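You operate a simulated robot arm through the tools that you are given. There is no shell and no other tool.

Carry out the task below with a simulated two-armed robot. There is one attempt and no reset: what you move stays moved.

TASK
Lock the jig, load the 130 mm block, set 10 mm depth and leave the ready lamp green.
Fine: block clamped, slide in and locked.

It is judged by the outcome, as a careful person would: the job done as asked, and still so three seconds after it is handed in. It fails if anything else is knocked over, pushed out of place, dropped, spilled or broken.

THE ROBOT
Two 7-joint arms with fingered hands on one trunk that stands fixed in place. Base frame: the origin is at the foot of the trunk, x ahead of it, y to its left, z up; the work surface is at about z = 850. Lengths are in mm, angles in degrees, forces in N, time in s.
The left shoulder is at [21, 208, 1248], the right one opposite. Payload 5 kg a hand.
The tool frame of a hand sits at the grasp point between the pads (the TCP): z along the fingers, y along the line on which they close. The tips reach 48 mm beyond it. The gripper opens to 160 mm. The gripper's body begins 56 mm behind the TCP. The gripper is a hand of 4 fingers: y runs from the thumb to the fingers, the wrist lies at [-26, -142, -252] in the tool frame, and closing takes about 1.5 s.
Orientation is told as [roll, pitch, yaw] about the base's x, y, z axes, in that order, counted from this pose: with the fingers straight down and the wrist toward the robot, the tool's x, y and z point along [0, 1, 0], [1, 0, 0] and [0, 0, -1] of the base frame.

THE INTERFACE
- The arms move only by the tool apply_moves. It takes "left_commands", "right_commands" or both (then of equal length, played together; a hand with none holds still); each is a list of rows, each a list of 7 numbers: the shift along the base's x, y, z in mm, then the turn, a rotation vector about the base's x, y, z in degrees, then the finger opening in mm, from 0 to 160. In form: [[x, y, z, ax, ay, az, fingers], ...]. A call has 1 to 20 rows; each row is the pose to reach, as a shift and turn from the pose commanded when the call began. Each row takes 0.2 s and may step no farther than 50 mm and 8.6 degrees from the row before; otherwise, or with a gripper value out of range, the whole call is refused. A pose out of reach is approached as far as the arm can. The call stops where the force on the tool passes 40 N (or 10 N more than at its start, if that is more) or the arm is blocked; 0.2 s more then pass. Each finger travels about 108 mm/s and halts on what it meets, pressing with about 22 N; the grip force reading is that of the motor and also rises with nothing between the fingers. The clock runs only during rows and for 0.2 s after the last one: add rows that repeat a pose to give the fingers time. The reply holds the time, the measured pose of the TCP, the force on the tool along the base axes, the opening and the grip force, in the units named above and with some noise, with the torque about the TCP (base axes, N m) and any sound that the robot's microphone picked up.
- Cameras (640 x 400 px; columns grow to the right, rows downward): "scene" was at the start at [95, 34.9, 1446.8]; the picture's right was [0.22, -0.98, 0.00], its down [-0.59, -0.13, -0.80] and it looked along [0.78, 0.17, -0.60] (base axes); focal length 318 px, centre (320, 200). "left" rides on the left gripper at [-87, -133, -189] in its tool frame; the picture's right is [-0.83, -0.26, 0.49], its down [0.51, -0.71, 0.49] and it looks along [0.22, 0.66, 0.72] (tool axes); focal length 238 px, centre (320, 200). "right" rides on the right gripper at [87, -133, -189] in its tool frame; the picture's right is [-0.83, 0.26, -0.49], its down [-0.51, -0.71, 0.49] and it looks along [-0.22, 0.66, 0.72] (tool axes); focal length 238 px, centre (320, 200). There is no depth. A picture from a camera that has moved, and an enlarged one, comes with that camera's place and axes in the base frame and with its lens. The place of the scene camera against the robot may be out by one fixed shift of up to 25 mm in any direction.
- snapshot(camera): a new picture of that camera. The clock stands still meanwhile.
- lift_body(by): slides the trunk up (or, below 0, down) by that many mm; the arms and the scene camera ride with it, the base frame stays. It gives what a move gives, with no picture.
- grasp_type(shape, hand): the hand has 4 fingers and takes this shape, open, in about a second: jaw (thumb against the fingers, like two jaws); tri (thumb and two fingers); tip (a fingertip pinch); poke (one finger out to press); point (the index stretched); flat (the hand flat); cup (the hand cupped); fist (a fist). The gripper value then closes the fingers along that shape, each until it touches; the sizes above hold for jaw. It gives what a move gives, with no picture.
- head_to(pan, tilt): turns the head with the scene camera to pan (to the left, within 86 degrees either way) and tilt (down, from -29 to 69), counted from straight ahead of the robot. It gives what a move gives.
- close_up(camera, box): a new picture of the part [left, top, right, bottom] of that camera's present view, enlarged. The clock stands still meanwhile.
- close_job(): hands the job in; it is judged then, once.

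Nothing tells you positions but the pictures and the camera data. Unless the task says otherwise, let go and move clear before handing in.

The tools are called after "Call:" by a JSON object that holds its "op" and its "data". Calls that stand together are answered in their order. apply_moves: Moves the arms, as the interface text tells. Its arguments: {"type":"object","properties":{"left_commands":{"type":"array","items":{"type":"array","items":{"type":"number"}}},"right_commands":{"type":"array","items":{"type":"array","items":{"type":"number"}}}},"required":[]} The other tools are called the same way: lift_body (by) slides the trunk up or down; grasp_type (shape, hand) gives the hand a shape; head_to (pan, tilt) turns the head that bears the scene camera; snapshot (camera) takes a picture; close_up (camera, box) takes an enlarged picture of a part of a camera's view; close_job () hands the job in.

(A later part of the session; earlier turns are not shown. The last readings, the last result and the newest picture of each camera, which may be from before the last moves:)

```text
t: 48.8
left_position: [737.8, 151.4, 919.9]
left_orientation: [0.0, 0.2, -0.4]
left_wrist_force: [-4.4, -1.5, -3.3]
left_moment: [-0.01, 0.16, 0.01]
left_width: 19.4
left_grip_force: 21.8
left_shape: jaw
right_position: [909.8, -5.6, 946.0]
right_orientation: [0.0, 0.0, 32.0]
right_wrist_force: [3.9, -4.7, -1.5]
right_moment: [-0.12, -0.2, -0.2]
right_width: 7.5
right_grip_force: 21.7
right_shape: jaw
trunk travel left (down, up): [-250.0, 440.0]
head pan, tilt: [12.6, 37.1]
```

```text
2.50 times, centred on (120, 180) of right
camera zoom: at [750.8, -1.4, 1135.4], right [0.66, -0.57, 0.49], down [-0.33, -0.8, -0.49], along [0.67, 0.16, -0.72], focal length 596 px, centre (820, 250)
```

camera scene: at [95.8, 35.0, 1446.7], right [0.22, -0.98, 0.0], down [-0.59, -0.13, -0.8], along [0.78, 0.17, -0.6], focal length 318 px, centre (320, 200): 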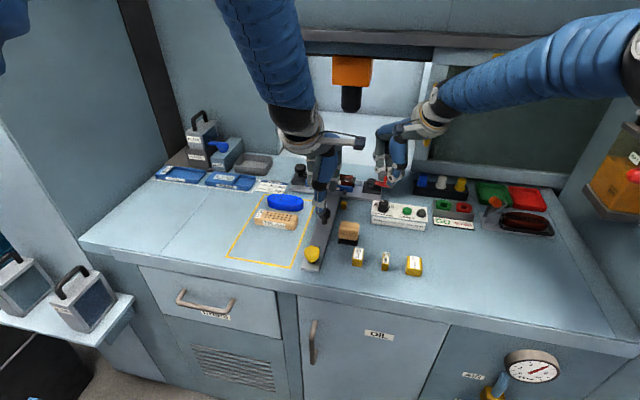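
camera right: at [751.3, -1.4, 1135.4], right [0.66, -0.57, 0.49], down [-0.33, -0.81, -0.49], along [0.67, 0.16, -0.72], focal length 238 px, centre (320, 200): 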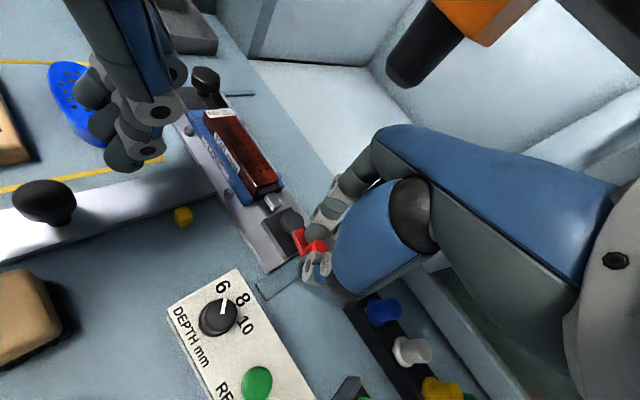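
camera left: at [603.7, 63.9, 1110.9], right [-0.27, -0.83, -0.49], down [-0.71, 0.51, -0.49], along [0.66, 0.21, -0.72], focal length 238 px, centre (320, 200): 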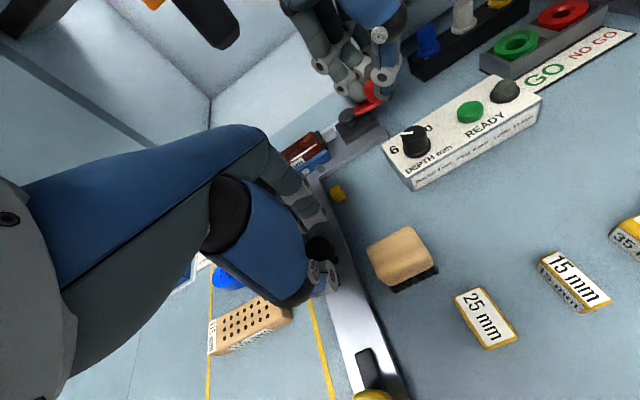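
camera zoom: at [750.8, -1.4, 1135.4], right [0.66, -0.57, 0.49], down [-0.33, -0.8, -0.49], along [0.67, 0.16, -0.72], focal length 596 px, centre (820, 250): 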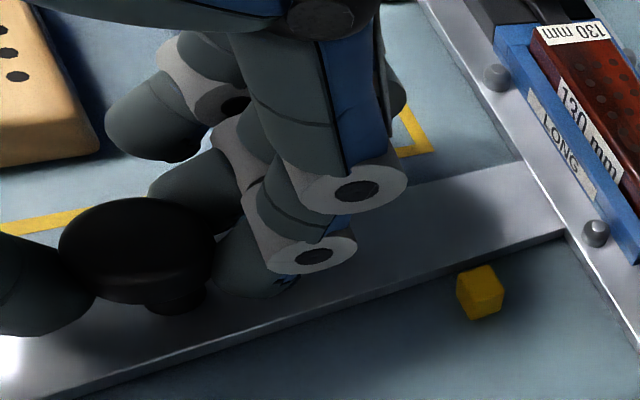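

The left hand holds the stem knob. I'll draw the slide back in small steps while the right hand holds the lever knob, which turns the lever further, and watch the forces.

Call:
{"op": "apply_moves", "data": {"left_commands": [[-2, 0, 0, 0, 0, 0, 12], [-4, 0, 0, 0, 0, 0, 12]], "right_commands": [[0, -0.4, 0, 0, 0, 2.5, 0], [0, -0.8, 0, 0, 0, 5, 0]]}}

Call:
{"op": "close_up", "data": {"camera": "right", "box": [220, 130, 360, 280]}}

```text
t: 49.4
left_position: [734.1, 150.5, 921.7]
left_orientation: [-0.1, 0.0, -0.5]
left_wrist_force: [2.2, -0.1, -8.6]
left_moment: [-0.03, -0.12, -0.03]
left_width: 18.9
left_grip_force: 21.9
left_shape: jaw
right_position: [909.7, -6.1, 945.2]
right_orientation: [0.0, -0.1, 37.0]
right_wrist_force: [-1.8, -6.0, 3.5]
right_moment: [-0.11, -0.03, -0.15]
right_width: 7.7
right_grip_force: 22.0
right_shape: jaw
trunk travel left (down, up): [-250.0, 440.0]
head pan, tilt: [12.6, 37.1]
```

```text
2.67 times, centred on (290, 205) of right
camera zoom: at [751.3, -15.8, 1135.2], right [0.71, -0.51, 0.49], down [-0.26, -0.83, -0.49], along [0.65, 0.22, -0.72], focal length 636 px, centre (400, 187)
```

zoom: 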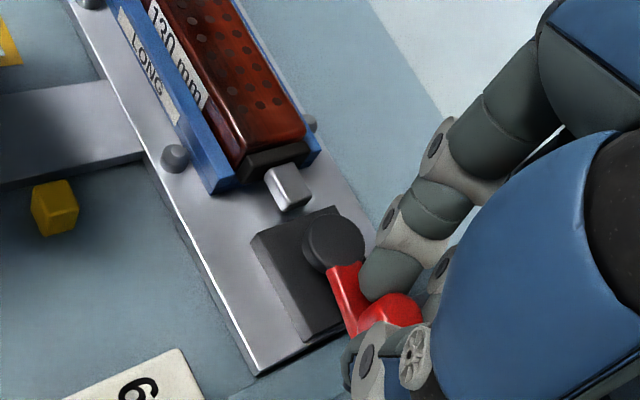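

Forces remain small, so the lever is turning. I'll continue drawing back.

Call:
{"op": "apply_moves", "data": {"left_commands": [[-2, 0, 0, 0, 0, 0, 12], [-4, 0, 0, 0, 0, 0, 12], [-6, 0, 0, 0, 0, 0, 12]], "right_commands": [[0, -0.3, 0, 0, 0, 2.5, 0], [0, -0.6, 0, 0, 0, 5, 0], [0, -0.8, 0, 0, 0, 7.5, 0]]}}

Call:
{"op": "close_up", "data": {"camera": "right", "box": [220, 130, 360, 280]}}

Call:
{"op": "close_up", "data": {"camera": "left", "box": [270, 60, 420, 180]}}

```text
t: 50.2
left_position: [728.4, 151.1, 922.3]
left_orientation: [0.1, 0.0, -0.4]
left_wrist_force: [11.9, 0.8, -11.7]
left_moment: [0.0, -0.51, -0.05]
left_width: 18.7
left_grip_force: 21.8
left_shape: jaw
right_position: [909.1, -7.1, 944.5]
right_orientation: [0.1, 0.2, 44.7]
right_wrist_force: [-11.2, -5.0, 8.3]
right_moment: [-0.18, 0.43, -0.15]
right_width: 8.0
right_grip_force: 22.4
right_shape: jaw
trunk travel left (down, up): [-250.0, 440.0]
head pan, tilt: [12.6, 37.1]
```

```text
2.67 times, centred on (290, 205) of right
camera zoom: at [753.2, -36.7, 1135.1], right [0.77, -0.41, 0.48], down [-0.15, -0.86, -0.49], along [0.62, 0.31, -0.72], focal length 636 px, centre (400, 187)
```

zoom: 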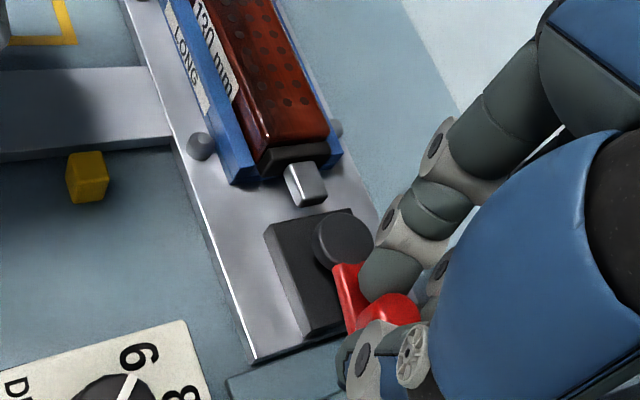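

```text
3.33 times, centred on (345, 120) of left
camera zoom: at [594.3, 64.3, 1111.5], right [-0.26, -0.83, -0.49], down [-0.71, 0.51, -0.49], along [0.66, 0.21, -0.72], focal length 794 px, centre (237, 467)
```

zoom: 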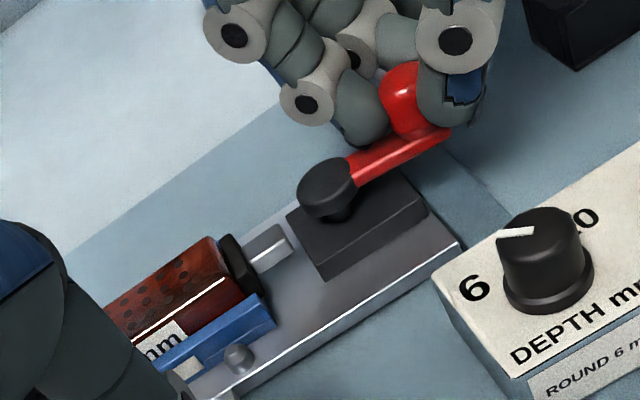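

The force has risen to about 12 N, meaning the pad now bears on the block. I'll apply a bit more to see whether the lever snaps further or is firmly seated.

Call:
{"op": "apply_moves", "data": {"left_commands": [[-2, 0, 0, 0, 0, 0, 10], [-4, 0, 0, 0, 0, 0, 10]], "right_commands": [[0, -0.2, 0, 0, 0, 2.5, 0], [0, -0.3, 0, 0, 0, 5, 0]]}}

Call:
{"op": "close_up", "data": {"camera": "right", "box": [220, 130, 360, 280]}}

Call:
{"op": "close_up", "data": {"camera": "left", "box": [270, 60, 420, 180]}}

Call:
{"op": "close_up", "data": {"camera": "scene", "box": [320, 150, 420, 210]}}

```text
t: 50.8
left_position: [724.6, 150.3, 922.8]
left_orientation: [0.0, -0.1, -0.4]
left_wrist_force: [16.4, 0.5, -9.9]
left_moment: [0.04, -0.6, -0.02]
left_width: 18.6
left_grip_force: 22.6
left_shape: jaw
right_position: [907.9, -7.4, 945.8]
right_orientation: [0.1, 0.2, 49.6]
right_wrist_force: [-16.2, -1.7, 8.8]
right_moment: [-0.12, 0.64, -0.13]
right_width: 8.2
right_grip_force: 22.1
right_shape: jaw
trunk travel left (down, up): [-250.0, 440.0]
head pan, tilt: [12.6, 37.1]
```

```text
2.67 times, centred on (290, 205) of right
camera zoom: at [756.4, -50.4, 1135.3], right [0.8, -0.34, 0.48], down [-0.08, -0.87, -0.49], along [0.59, 0.36, -0.72], focal length 636 px, centre (400, 187)
```

zoom: 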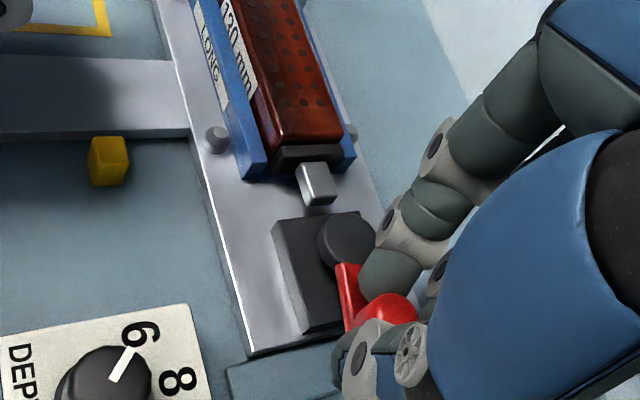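

```text
3.33 times, centred on (345, 120) of left
camera zoom: at [590.2, 64.4, 1112.0], right [-0.26, -0.83, -0.49], down [-0.71, 0.51, -0.49], along [0.66, 0.21, -0.72], focal length 794 px, centre (237, 467)
```

zoom: 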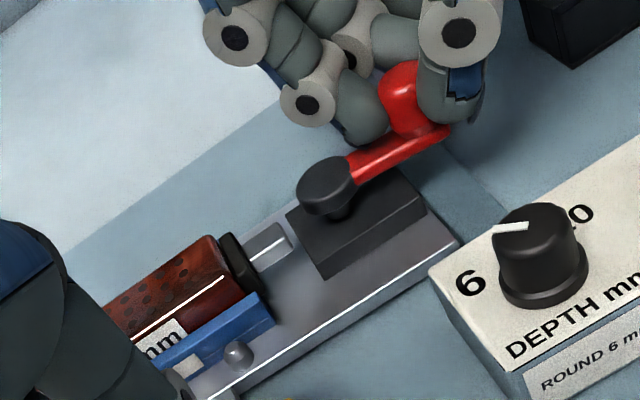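

```text
6.40 times, centred on (370, 180) of scene
camera zoom: at [95.0, 34.7, 1446.8], right [0.22, -0.98, 0.0], down [-0.59, -0.13, -0.8], along [0.78, 0.17, -0.6], focal length 2036 px, centre (0, 328)
```

zoom: 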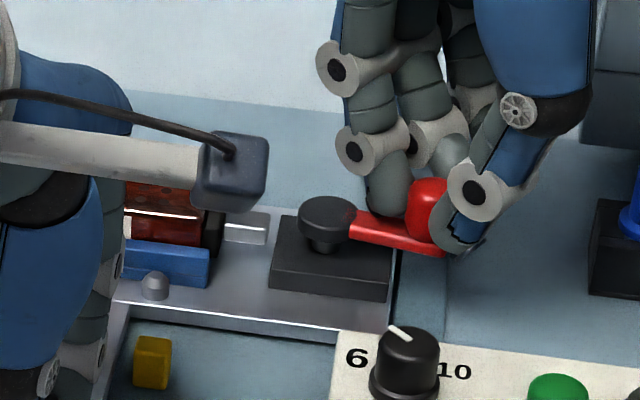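

The lever stays at about 75° with 16 N, so it is hard against the block: clamped. I'll relax the slide forward, then release the right hand without dragging the lever.

Call:
{"op": "apply_moves", "data": {"left_commands": [[4, 0, 0, 0, 0, 0, 10], [7, 0, 0, 0, 0, 0, 10], [7, 0, 0, 0, 0, 0, 10], [7, 0, 0, 0, 0, 0, 10], [7, 0, 0, 0, 0, 0, 10], [7, 0, 0, 0, 0, 0, 10], [7, 0, 0, 0, 0, 0, 10], [7, 0, 0, 0, 0, 0, 10]], "right_commands": [[0, 0, 0, 0, 0, 0, 0], [0, 0, 0, 0, 0, 0, 0], [0, 0, 0, 0, 0, 0, 16], [0, 0, 0, 0, 0, 0, 34], [0, 0, 2, 0, 0, 0, 50], [0, 0, 20, 0, 0, 0, 56], [0, 0, 50, 0, 0, 0, 56], [0, 0, 90, 0, 0, 0, 56]]}}

Call:
{"op": "close_up", "data": {"camera": "scene", "box": [280, 150, 420, 220]}}

Call:
{"op": "snapshot", "data": {"camera": "right"}}

Call:
{"op": "close_up", "data": {"camera": "left", "box": [270, 60, 420, 180]}}

```text
t: 52.6
left_position: [728.9, 150.0, 921.8]
left_orientation: [0.0, 0.0, -0.3]
left_wrist_force: [-1.9, -0.6, 6.6]
left_moment: [-0.03, 0.07, -0.01]
left_width: 19.5
left_grip_force: 21.5
left_shape: jaw
right_position: [908.2, -8.3, 1035.3]
right_orientation: [0.0, 0.0, 49.5]
right_wrist_force: [-1.1, 0.1, -2.4]
right_moment: [-0.02, -0.08, -0.06]
right_width: 55.5
right_grip_force: 0.1
right_shape: jaw
trunk travel left (down, up): [-250.0, 440.0]
head pan, tilt: [12.6, 37.1]
```

```text
4.57 times, centred on (350, 185) of scene
camera zoom: at [94.0, 34.8, 1446.9], right [0.22, -0.98, 0.0], down [-0.59, -0.13, -0.8], along [0.78, 0.17, -0.6], focal length 1454 px, centre (183, 269)
```

zoom: 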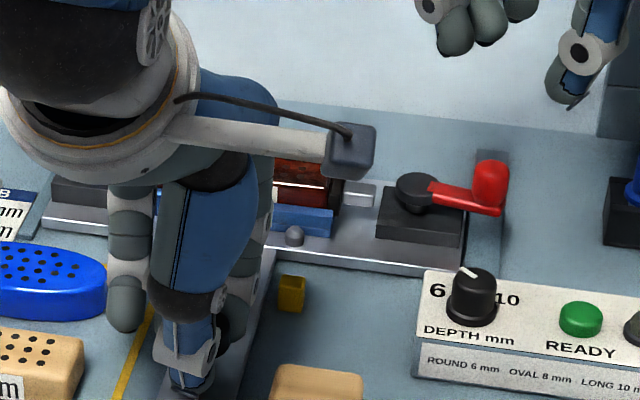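

```text
taken
camera right: at [755.3, -49.9, 1225.3], right [0.8, -0.34, 0.49], down [-0.08, -0.87, -0.49], along [0.59, 0.36, -0.72], focal length 238 px, centre (320, 200)
```

right: 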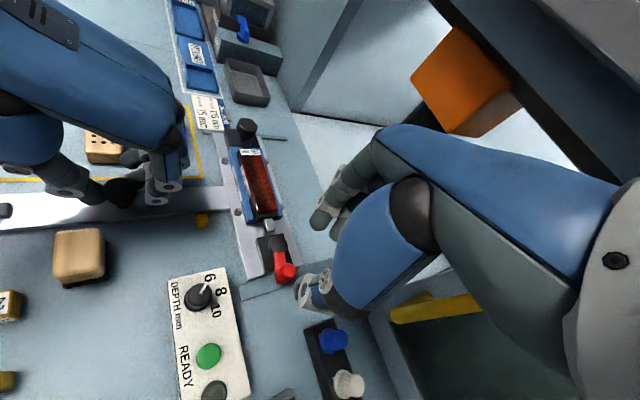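

```text
3.33 times, centred on (345, 120) of left
camera zoom: at [595.8, 64.5, 1111.3], right [-0.27, -0.83, -0.49], down [-0.71, 0.51, -0.49], along [0.66, 0.21, -0.72], focal length 794 px, centre (237, 467)
```

zoom: 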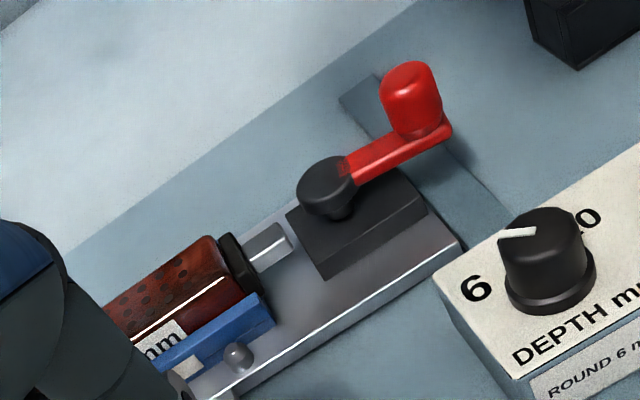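

The lever stayed in place after release. I'll check the clamp and block closely from the right camera.

Call:
{"op": "close_up", "data": {"camera": "right", "box": [215, 110, 315, 290]}}

Call:
{"op": "close_up", "data": {"camera": "right", "box": [235, 190, 305, 290]}}

Call:
{"op": "close_up", "data": {"camera": "right", "box": [215, 115, 285, 185]}}

```text
2.22 times, centred on (265, 200) of right
camera zoom: at [755.3, -49.9, 1225.3], right [0.8, -0.34, 0.49], down [-0.08, -0.87, -0.49], along [0.59, 0.36, -0.72], focal length 530 px, centre (442, 200)
```

zoom: 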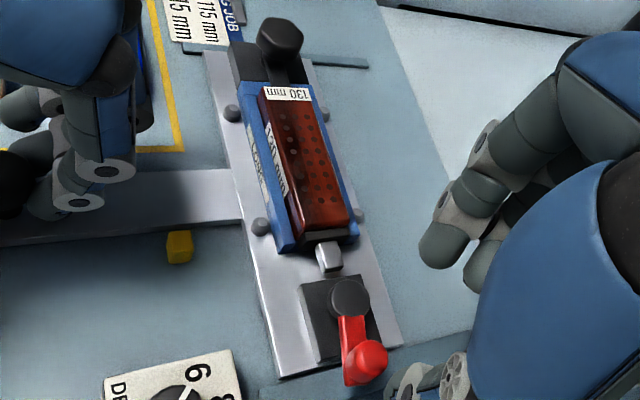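

```text
4.00 times, centred on (270, 240) of right
camera zoom: at [755.3, -49.9, 1225.3], right [0.8, -0.34, 0.49], down [-0.08, -0.87, -0.49], along [0.59, 0.36, -0.72], focal length 953 px, centre (520, 40)
```

zoom: 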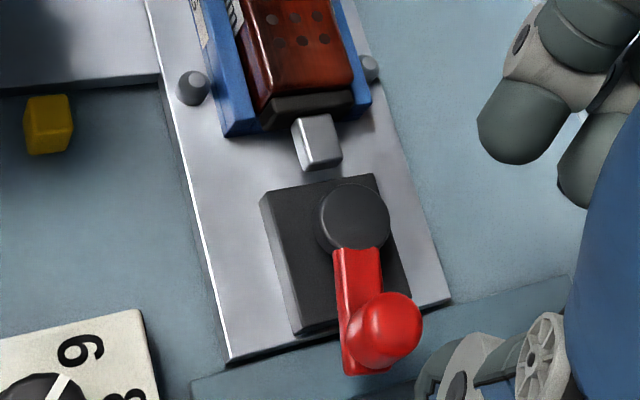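

```text
5.71 times, centred on (250, 150) of right
camera zoom: at [755.3, -49.9, 1225.3], right [0.8, -0.34, 0.49], down [-0.08, -0.87, -0.49], along [0.59, 0.36, -0.72], focal length 1362 px, centre (720, 486)
```

zoom: 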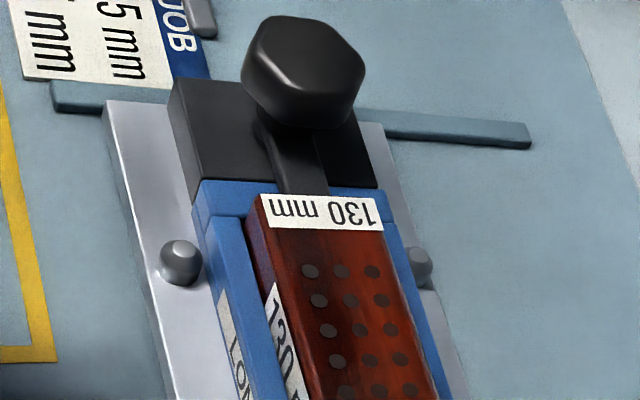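

The clamp pad is flush on the block and the block is against its stop. Now I'll push the slide in with the left hand while retracting the right hand.

Call:
{"op": "apply_moves", "data": {"left_commands": [[5, 0, 0, 0, 0, 0, 10], [15, 0, 0, 0, 0, 0, 10], [27, 0, 0, 0, 0, 0, 10], [40, 0, 0, 0, 0, 0, 10], [55, 0, 0, 0, 0, 0, 10], [70, 0, 0, 0, 0, 0, 10], [85, 0, 0, 0, 0, 0, 10], [100, 0, 0, 0, 0, 0, 10]], "right_commands": [[-10, -18, 20, 0, 0, -6.2, 56], [-25, -36, 35, 0, 0, -12.4, 56], [-45, -54, 45, 0, 0, -18.6, 56], [-65, -72, 55, 0, 0, -24.8, 56], [-85, -90, 60, 0, 0, -31, 56], [-105, -108, 65, 0, 0, -37, 56], [-122, -126, 65, 0, 0, -43, 56], [-138, -142, 65, 0, 0, -49.5, 56]]}}

Call:
{"op": "snapshot", "data": {"camera": "scene"}}

Call:
{"op": "snapshot", "data": {"camera": "right"}}

Call:
{"op": "snapshot", "data": {"camera": "left"}}

```text
t: 54.4
left_position: [831.6, 151.1, 921.7]
left_orientation: [0.0, 0.0, -0.4]
left_wrist_force: [-1.6, -3.1, 4.6]
left_moment: [-0.14, 0.1, -0.05]
left_width: 19.8
left_grip_force: 21.2
left_shape: jaw
right_position: [771.0, -148.8, 1100.9]
right_orientation: [0.1, 0.0, -0.1]
right_wrist_force: [0.0, -0.4, -0.7]
right_moment: [-0.01, 0.0, -0.02]
right_width: 55.7
right_grip_force: 0.1
right_shape: jaw
trunk travel left (down, up): [-250.0, 440.0]
head pan, tilt: [12.6, 37.1]
```

```text
taken
camera scene: at [94.8, 35.1, 1446.8], right [0.22, -0.98, 0.0], down [-0.59, -0.13, -0.8], along [0.78, 0.17, -0.6], focal length 318 px, centre (320, 200)
```

scene: 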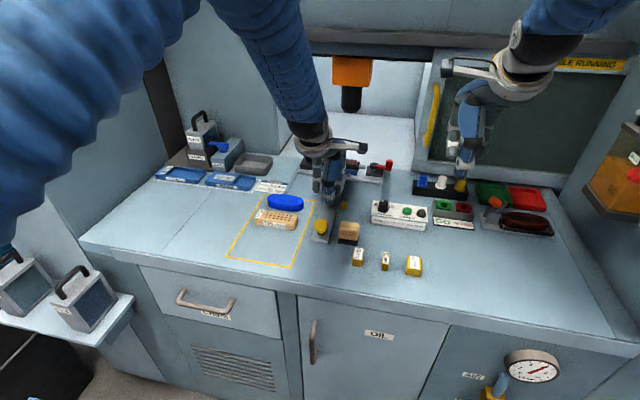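

```text
taken
camera right: at [638.2, -60.0, 1290.5], right [0.26, -0.83, 0.49], down [-0.71, -0.51, -0.49], along [0.66, -0.22, -0.72], focal length 238 px, centre (320, 200)
```

right: 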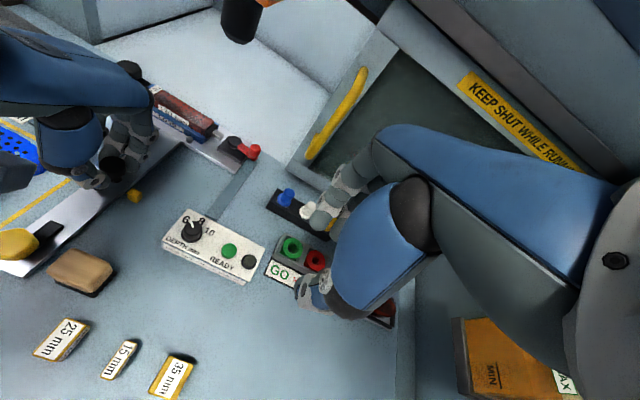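

```text
taken
camera left: at [697.5, 64.8, 1111.1], right [-0.26, -0.83, -0.49], down [-0.71, 0.51, -0.49], along [0.66, 0.21, -0.72], focal length 238 px, centre (320, 200)
```

left: 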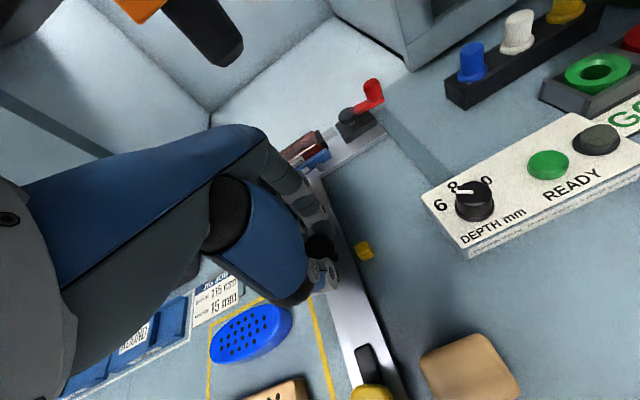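

The slide runs freely. I'll push another 100 mm.

Call:
{"op": "apply_moves", "data": {"left_commands": [[12, 0, 0, 0, 0, 0, 10], [26, 0, 0, 0, 0, 0, 10], [41, 0, 0, 0, 0, 0, 10], [56, 0, 0, 0, 0, 0, 10], [71, 0, 0, 0, 0, 0, 10], [86, 0, 0, 0, 0, 0, 10], [100, 0, 0, 0, 0, 0, 10]]}}

Call:
{"op": "snapshot", "data": {"camera": "scene"}}

Call:
{"op": "snapshot", "data": {"camera": "right"}}

```text
t: 56.0
left_position: [931.2, 150.6, 920.9]
left_orientation: [0.0, 0.0, -0.4]
left_wrist_force: [2.8, -1.1, 3.1]
left_moment: [-0.04, 0.05, -0.08]
left_width: 20.0
left_grip_force: 22.7
left_shape: jaw
right_position: [771.8, -149.5, 1100.6]
right_orientation: [0.0, 0.1, 0.0]
right_wrist_force: [0.6, -0.8, 0.4]
right_moment: [0.03, 0.04, -0.01]
right_width: 55.8
right_grip_force: 0.0
right_shape: jaw
trunk travel left (down, up): [-250.0, 440.0]
head pan, tilt: [12.6, 37.1]
```

```text
taken
camera scene: at [95.3, 34.8, 1446.7], right [0.22, -0.98, 0.0], down [-0.59, -0.13, -0.8], along [0.78, 0.17, -0.6], focal length 318 px, centre (320, 200)
```

scene: 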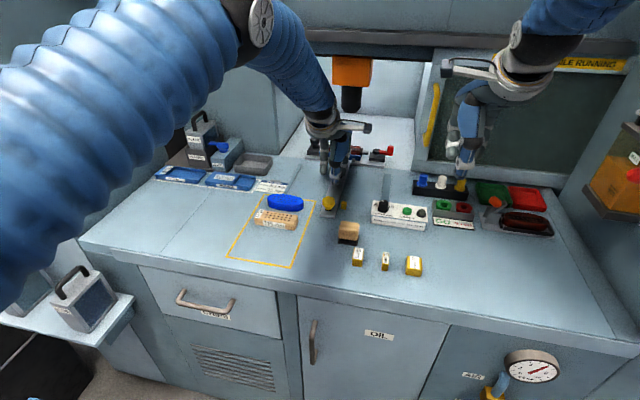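

```text
taken
camera right: at [638.8, -60.2, 1290.1], right [0.26, -0.83, 0.49], down [-0.71, -0.51, -0.49], along [0.66, -0.22, -0.72], focal length 238 px, centre (320, 200)
```

right: 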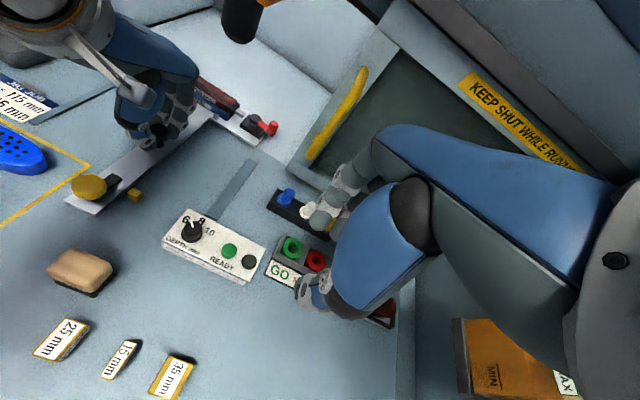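

The yellow latch is approaching its keeper. I'll push another 40 mm carefully, watching for the end stop or reach limit.

Call:
{"op": "apply_moves", "data": {"left_commands": [[10, 0, 0, 0, 0, 0, 10], [20, 0, 0, 0, 0, 0, 10], [30, 0, 0, 0, 0, 0, 10], [40, 0, 0, 0, 0, 0, 10]]}}

Call:
{"op": "close_up", "data": {"camera": "right", "box": [50, 60, 290, 230]}}

```text
t: 57.0
left_position: [970.9, 150.6, 920.4]
left_orientation: [0.0, 0.0, -0.3]
left_wrist_force: [2.0, 0.0, 1.4]
left_moment: [-0.02, -0.01, -0.01]
left_width: 20.0
left_grip_force: 22.2
left_shape: jaw
right_position: [771.3, -149.3, 1101.9]
right_orientation: [0.0, 0.0, -0.1]
right_wrist_force: [-0.3, 0.7, 0.0]
right_moment: [0.0, 0.0, -0.01]
right_width: 55.8
right_grip_force: 0.0
right_shape: jaw
trunk travel left (down, up): [-250.0, 440.0]
head pan, tilt: [12.6, 37.1]
```

```text
2.35 times, centred on (170, 145) of right
camera zoom: at [638.9, -60.2, 1290.0], right [0.26, -0.83, 0.49], down [-0.71, -0.51, -0.49], along [0.66, -0.22, -0.72], focal length 561 px, centre (673, 329)
```

zoom: 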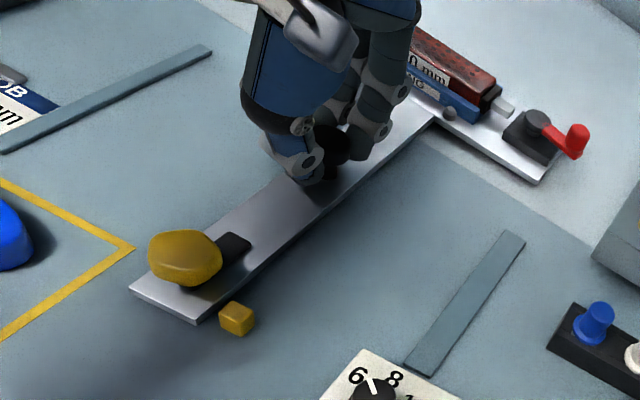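

The yellow latch is now about level with its keeper, so about 15–30 mm more is needed. I'll push on in small steps.

Call:
{"op": "apply_moves", "data": {"left_commands": [[6, 0, 0, 0, 0, 0, 10], [12, 0, 0, 0, 0, 0, 10]]}}

```text
t: 57.6
left_position: [981.5, 151.1, 921.6]
left_orientation: [0.0, 0.1, -0.4]
left_wrist_force: [-9.4, 1.0, 6.1]
left_moment: [-0.02, 0.47, -0.01]
left_width: 19.8
left_grip_force: 21.7
left_shape: jaw
right_position: [771.0, -148.7, 1102.8]
right_orientation: [-0.1, 0.0, 0.0]
right_wrist_force: [0.1, 0.5, 0.3]
right_moment: [-0.03, 0.0, 0.0]
right_width: 55.7
right_grip_force: 0.0
right_shape: jaw
trunk travel left (down, up): [-250.0, 440.0]
head pan, tilt: [12.6, 37.1]
```

A −9 N reaction appeared, so the slide has likely reached its end stop (about 260 mm of travel). I'll inspect the latch versus keeper.

Call:
{"op": "close_up", "data": {"camera": "right", "box": [90, 120, 210, 210]}}

Call:
{"op": "close_up", "data": {"camera": "right", "box": [200, 60, 300, 150]}}

Call:
{"op": "close_up", "data": {"camera": "scene", "box": [300, 160, 380, 225]}}

Call:
{"op": "close_up", "data": {"camera": "scene", "box": [280, 40, 440, 180]}}

```text
4.44 times, centred on (150, 165) of right
camera zoom: at [637.2, -60.0, 1290.9], right [0.26, -0.83, 0.49], down [-0.71, -0.51, -0.49], along [0.66, -0.22, -0.72], focal length 1059 px, centre (1076, 356)
```

zoom: 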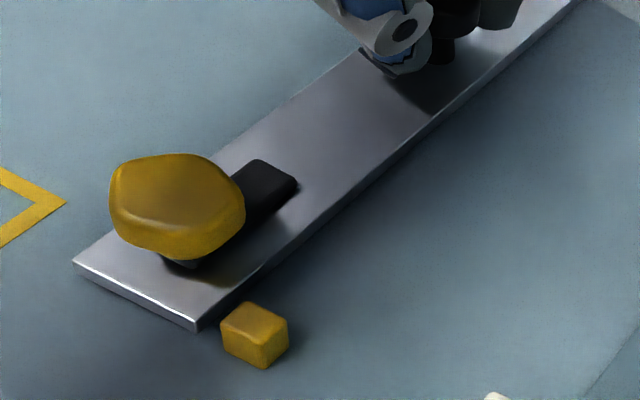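

```text
4.44 times, centred on (250, 105) of right
camera zoom: at [637.2, -60.0, 1290.9], right [0.26, -0.83, 0.49], down [-0.71, -0.51, -0.49], along [0.66, -0.22, -0.72], focal length 1059 px, centre (631, 622)
```

zoom: 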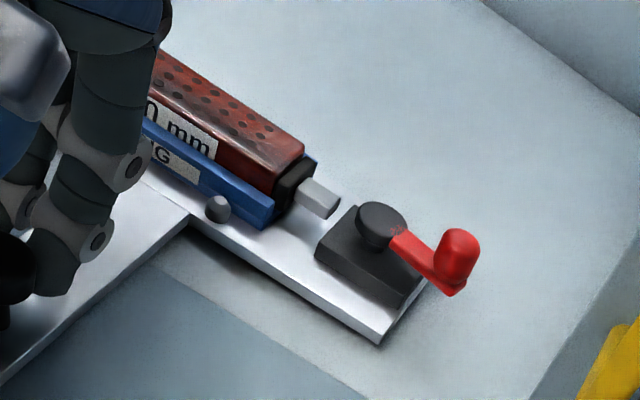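

```text
6.15 times, centred on (340, 192) of scene
camera zoom: at [93.6, 34.9, 1446.9], right [0.22, -0.98, 0.0], down [-0.59, -0.13, -0.8], along [0.78, 0.17, -0.6], focal length 1957 px, centre (197, 246)
```

zoom: 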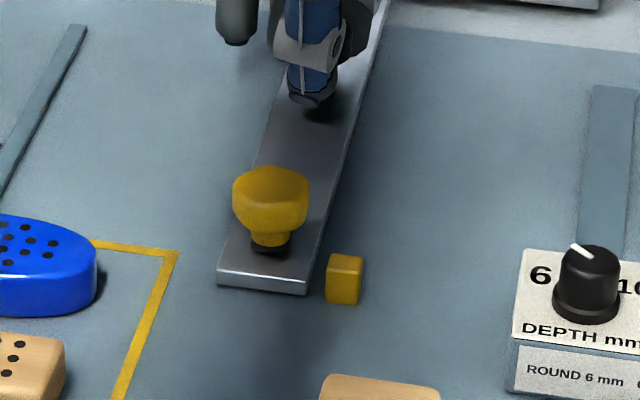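

```text
2.86 times, centred on (360, 110) of scene
camera zoom: at [93.6, 34.9, 1446.9], right [0.22, -0.98, 0.0], down [-0.59, -0.13, -0.8], along [0.78, 0.17, -0.6], focal length 909 px, centre (206, 457)
```

zoom: 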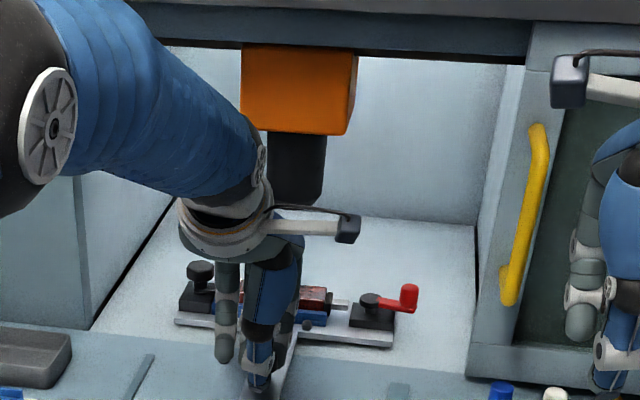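

The slide is fully in, and the latch tongue will clear the keeper's far side when turned. I'll release the stem knob, rise, and bring the left hand above the yellow latch knob.

Call:
{"op": "apply_moves", "data": {"left_commands": [[-1, 0, 0, 0, 0, 0, 28], [-1, 0, 0, 0, 0, 0, 46], [-1, 0, 0, 0, 0, 0, 62], [-1, 0, 4, 0, 0, 0, 70], [-1, 0, 25, 0, 0, 0, 70], [-1, 0, 55, 0, 0, 0, 70], [-20, 0, 90, 0, 0, 3, 70], [-45, 0, 105, 0, 0, 7, 70], [-75, 0, 105, 0, 0, 12, 70], [-105, 0, 105, 0, 0, 17, 70], [-130, 0, 105, 0, 0, 22, 70], [-141, 0, 105, 0, 0, 25, 70]]}}

Call:
{"op": "snapshot", "data": {"camera": "left"}}

Call:
{"op": "close_up", "data": {"camera": "right", "box": [90, 60, 290, 220]}}

Call:
{"op": "snapshot", "data": {"camera": "scene"}}

```text
t: 60.2
left_position: [841.4, 150.5, 1026.9]
left_orientation: [-0.1, 0.0, 24.7]
left_wrist_force: [-0.5, -1.3, -0.4]
left_moment: [0.01, -0.05, 0.06]
left_width: 69.8
left_grip_force: 0.1
left_shape: jaw
right_position: [770.7, -148.6, 1100.4]
right_orientation: [0.0, -0.1, 0.0]
right_wrist_force: [0.3, -0.9, -0.2]
right_moment: [0.01, 0.02, -0.02]
right_width: 55.5
right_grip_force: 0.0
right_shape: jaw
trunk travel left (down, up): [-250.0, 440.0]
head pan, tilt: [12.6, 37.1]
```

```text
taken
camera left: at [756.2, 15.9, 1216.6], right [0.11, -0.87, -0.49], down [-0.86, 0.16, -0.49], along [0.51, 0.47, -0.72], focal length 238 px, centre (320, 200)
```

left: 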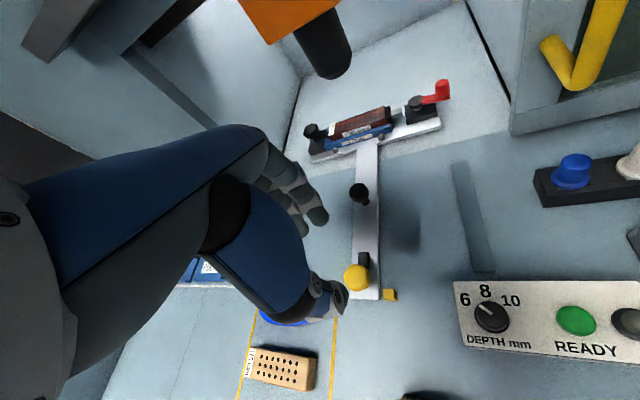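

```text
2.50 times, centred on (190, 140) of right
camera zoom: at [638.4, -60.5, 1290.3], right [0.26, -0.83, 0.49], down [-0.71, -0.51, -0.49], along [0.66, -0.22, -0.72], focal length 596 px, centre (645, 350)
```

zoom: 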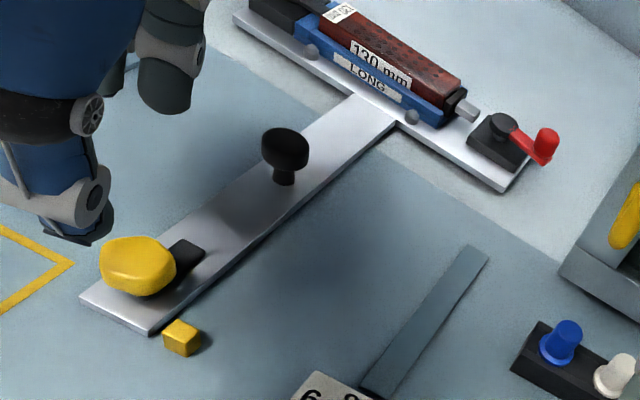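

```text
taken
camera scene: at [94.9, 34.4, 1446.8], right [0.22, -0.98, 0.0], down [-0.59, -0.13, -0.8], along [0.78, 0.17, -0.6], focal length 318 px, centre (320, 200)
```

scene: 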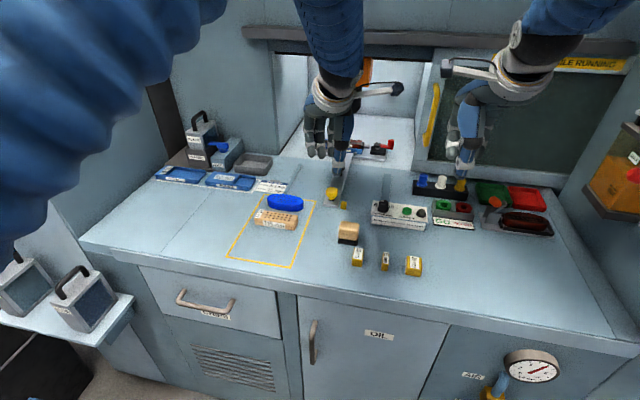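

The yellow knob computes to about (841, 150), directly beneath the hand. I'll zoom in to check the keeper clearance, then descend.

Call:
{"op": "close_up", "data": {"camera": "left", "box": [320, 230, 420, 310]}}

Call:
{"op": "apply_moves", "data": {"left_commands": [[0, 0, -25, 0, 0, 0, 70], [0, 0, -50, 0, 0, 0, 70], [0, 0, -75, 0, 0, 0, 70], [0, 0, -92, 0, 0, 0, 70]]}}

Call:
{"op": "close_up", "data": {"camera": "left", "box": [260, 170, 420, 310]}}

Call:
{"op": "close_up", "data": {"camera": "right", "box": [60, 100, 200, 210]}}

```text
5.00 times, centred on (370, 270) of left
camera zoom: at [756.2, 15.9, 1216.6], right [0.11, -0.87, -0.49], down [-0.86, 0.16, -0.49], along [0.51, 0.47, -0.72], focal length 1192 px, centre (70, -150)
```

zoom: 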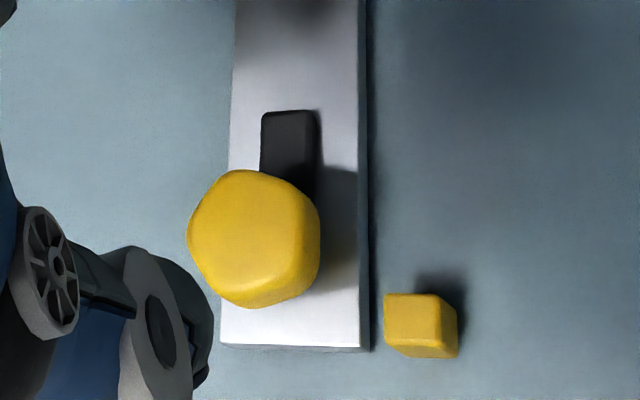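

```text
t: 61.2
left_position: [842.2, 150.8, 935.0]
left_orientation: [0.0, 0.0, 24.6]
left_wrist_force: [0.7, -0.3, 0.3]
left_moment: [0.0, 0.08, 0.02]
left_width: 69.6
left_grip_force: 0.0
left_shape: jaw
right_position: [771.9, -149.0, 1099.5]
right_orientation: [0.0, 0.0, 0.0]
right_wrist_force: [-0.4, 0.2, -0.7]
right_moment: [0.0, -0.01, 0.01]
right_width: 55.6
right_grip_force: 0.0
right_shape: jaw
trunk travel left (down, up): [-250.0, 440.0]
head pan, tilt: [12.6, 37.1]
```

```text
2.86 times, centred on (340, 240) of left
camera zoom: at [757.3, 16.4, 1123.8], right [0.11, -0.87, -0.49], down [-0.86, 0.16, -0.49], along [0.51, 0.47, -0.72], focal length 681 px, centre (263, 86)
```

zoom: 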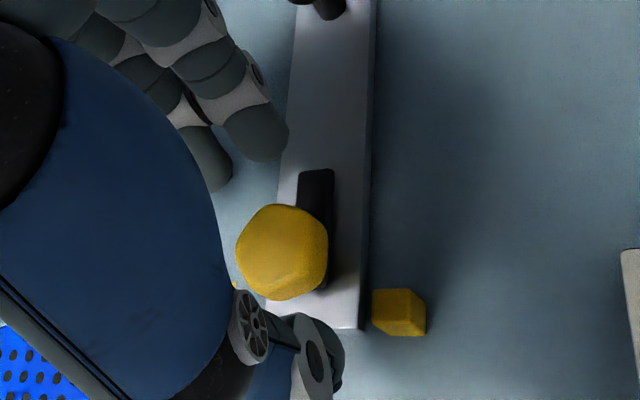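

```text
3.64 times, centred on (130, 155) of right
camera zoom: at [638.8, -60.3, 1290.0], right [0.26, -0.83, 0.49], down [-0.71, -0.51, -0.49], along [0.66, -0.22, -0.72], focal length 867 px, centre (1011, 364)
```

zoom: 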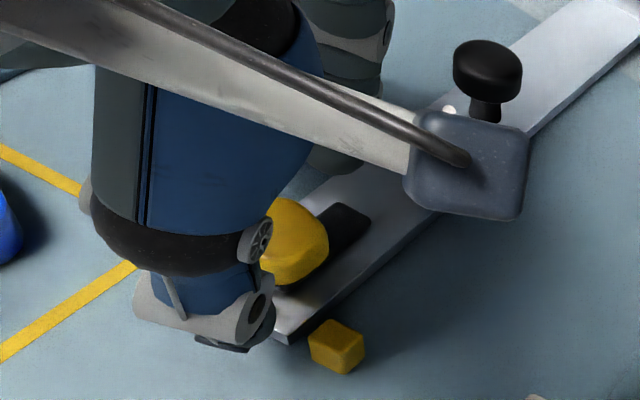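

Clearances look right. I'll lower to grip height and close on the yellow knob.

Call:
{"op": "apply_moves", "data": {"left_commands": [[0, 0, -7, 0, 0, 0, 70], [0, 0, -14, 0, 0, 0, 70], [0, 0, -14, 0, 0, 0, 56], [0, 0, -14, 0, 0, 0, 44], [0, 0, -14, 0, 0, 0, 34], [0, 0, -14, 0, 0, 0, 26], [0, 0, -14, 0, 0, 0, 20], [0, 0, -14, 0, 0, 0, 16]]}}

Call:
{"op": "close_up", "data": {"camera": "left", "box": [260, 170, 420, 310]}}

Call:
{"op": "close_up", "data": {"camera": "right", "box": [80, 120, 180, 200]}}

```text
t: 63.0
left_position: [840.2, 151.1, 920.1]
left_orientation: [0.1, 0.0, 24.6]
left_wrist_force: [-5.5, -3.4, 1.1]
left_moment: [-0.14, 0.25, 0.02]
left_width: 26.1
left_grip_force: 21.6
left_shape: jaw
right_position: [770.0, -149.4, 1100.0]
right_orientation: [0.0, 0.0, 0.0]
right_wrist_force: [0.4, -0.4, 1.2]
right_moment: [-0.02, -0.01, 0.02]
right_width: 55.8
right_grip_force: 0.1
right_shape: jaw
trunk travel left (down, up): [-250.0, 440.0]
head pan, tilt: [12.6, 37.1]
```

```text
2.86 times, centred on (340, 240) of left
camera zoom: at [756.3, 16.0, 1109.9], right [0.11, -0.87, -0.49], down [-0.86, 0.17, -0.49], along [0.5, 0.47, -0.72], focal length 681 px, centre (263, 86)
```

zoom: 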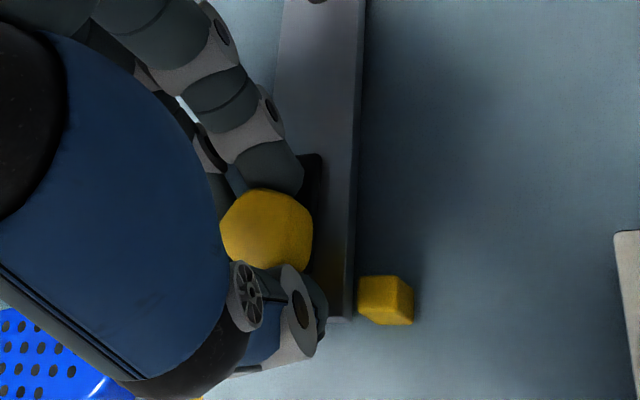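

```text
5.00 times, centred on (130, 160) of right
camera zoom: at [638.1, -60.6, 1290.4], right [0.26, -0.83, 0.49], down [-0.71, -0.51, -0.49], along [0.66, -0.22, -0.72], focal length 1192 px, centre (1270, 400)
```

zoom: 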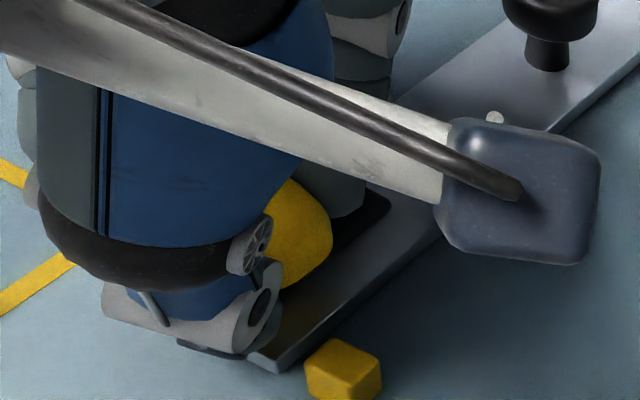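

Gripped. I'll nudge the slide against its stop, then turn the latch clockwise so the tongue swings to −y behind the keeper.

Call:
{"op": "apply_moves", "data": {"left_commands": [[2, 0, 0, 0, 0, 0, 10], [2, 0, 0, 0, 0, -8, 10], [2, 0, 0, 0, 0, -16, 10], [2, 0, 0, 0, 0, -24, 10], [2, 0, 0, 0, 0, -32, 10], [2, 0, 0, 0, 0, -40, 10]]}}

Call:
{"op": "close_up", "data": {"camera": "left", "box": [260, 170, 440, 320]}}

Call:
{"op": "close_up", "data": {"camera": "right", "box": [80, 120, 180, 200]}}

```text
t: 64.4
left_position: [842.0, 152.0, 919.8]
left_orientation: [0.0, 0.0, -15.5]
left_wrist_force: [-11.6, -3.4, -1.1]
left_moment: [-0.15, 0.46, 0.05]
left_width: 25.7
left_grip_force: 22.0
left_shape: jaw
right_position: [770.2, -147.8, 1102.0]
right_orientation: [0.0, 0.1, 0.0]
right_wrist_force: [-0.3, 0.1, -0.5]
right_moment: [-0.11, 0.01, -0.01]
right_width: 55.8
right_grip_force: 0.0
right_shape: jaw
trunk travel left (down, up): [-250.0, 440.0]
head pan, tilt: [12.6, 37.1]
```

```text
2.67 times, centred on (350, 245) of left
camera zoom: at [691.0, 102.4, 1110.2], right [-0.47, -0.73, -0.49], down [-0.55, 0.68, -0.49], along [0.69, 0.03, -0.72], focal length 636 px, centre (240, 80)
```

zoom: 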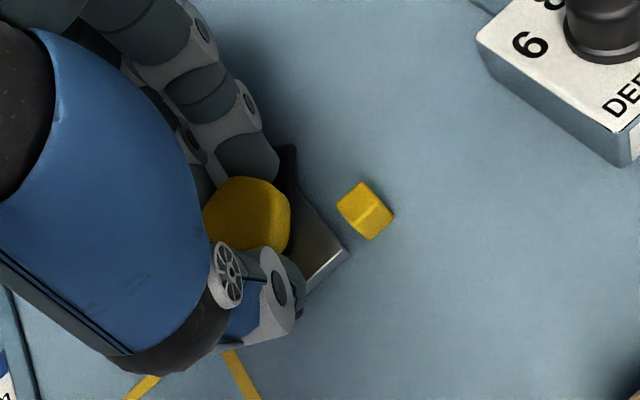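

```text
5.00 times, centred on (130, 160) of right
camera zoom: at [637.5, -59.4, 1290.6], right [0.26, -0.83, 0.49], down [-0.71, -0.51, -0.49], along [0.66, -0.22, -0.72], focal length 1192 px, centre (1270, 400)
```

zoom: 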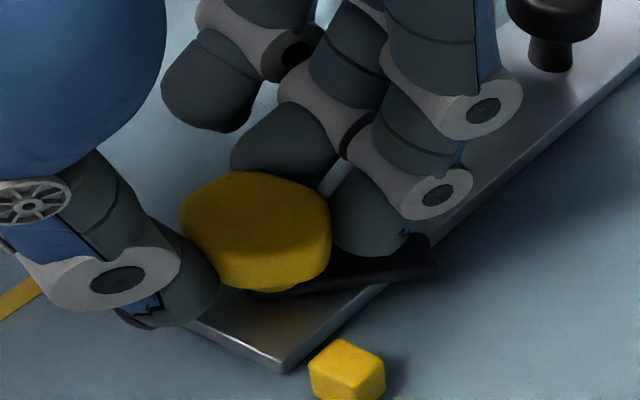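

The tongue is rotating and the slide is pressed to its stop. I'll continue the remaining 50°.

Call:
{"op": "apply_moves", "data": {"left_commands": [[0, 0, 0, 0, 0, -8, 10], [0, 0, 0, 0, 0, -16, 10], [0, 0, 0, 0, 0, -24, 10], [0, 0, 0, 0, 0, -32, 10], [0, 0, 0, 0, 0, -40, 10], [0, 0, 0, 0, 0, -46, 10], [0, 0, 0, 0, 0, -51, 10]]}}

Call:
{"op": "close_up", "data": {"camera": "left", "box": [260, 170, 440, 320]}}

Call:
{"op": "close_up", "data": {"camera": "right", "box": [80, 120, 180, 200]}}

Call:
{"op": "close_up", "data": {"camera": "scene", "box": [310, 170, 370, 220]}}

```text
t: 66.0
left_position: [842.4, 151.4, 919.5]
left_orientation: [0.0, 0.0, -66.4]
left_wrist_force: [-10.4, -3.8, 0.8]
left_moment: [-0.17, 0.32, -0.01]
left_width: 25.6
left_grip_force: 22.0
left_shape: jaw
right_position: [770.6, -148.4, 1101.0]
right_orientation: [0.0, 0.1, 0.0]
right_wrist_force: [-0.4, 0.0, 0.3]
right_moment: [-0.02, -0.01, 0.03]
right_width: 55.6
right_grip_force: 0.1
right_shape: jaw
trunk travel left (down, up): [-250.0, 440.0]
head pan, tilt: [12.6, 37.1]
```

```text
2.67 times, centred on (350, 245) of left
camera zoom: at [709.8, 237.4, 1110.5], right [-0.87, -0.1, -0.49], down [0.18, 0.85, -0.49], along [0.46, -0.51, -0.72], focal length 636 px, centre (240, 80)
```

zoom: 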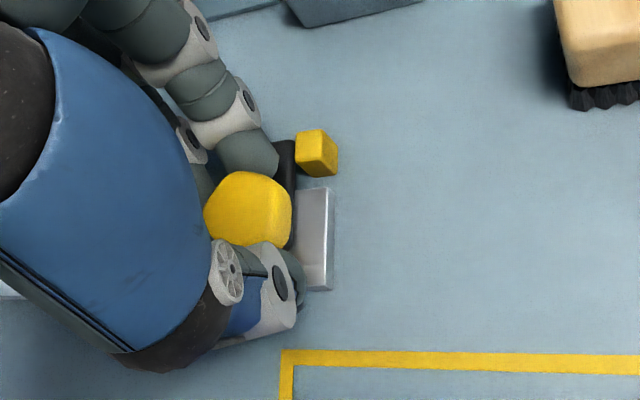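

```text
5.00 times, centred on (130, 160) of right
camera zoom: at [637.9, -60.2, 1290.5], right [0.26, -0.83, 0.49], down [-0.71, -0.51, -0.49], along [0.66, -0.22, -0.72], focal length 1192 px, centre (1270, 400)
```

zoom: 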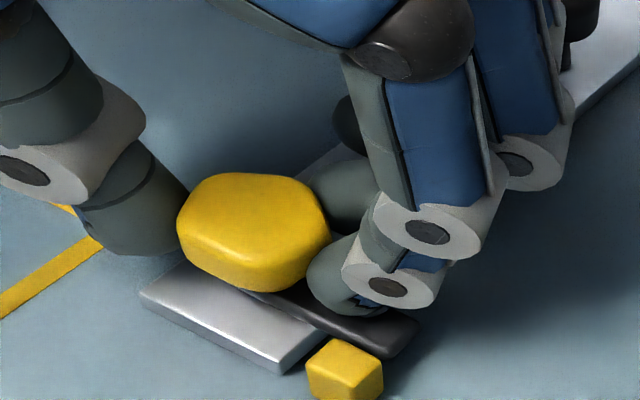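

```text
8.00 times, centred on (340, 195) of scene
camera zoom: at [94.3, 34.6, 1446.8], right [0.22, -0.98, 0.0], down [-0.59, -0.13, -0.8], along [0.78, 0.17, -0.6], focal length 2545 px, centre (160, 240)
```

zoom: 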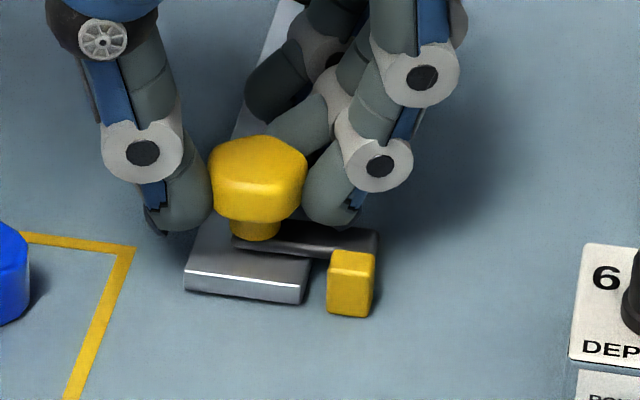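

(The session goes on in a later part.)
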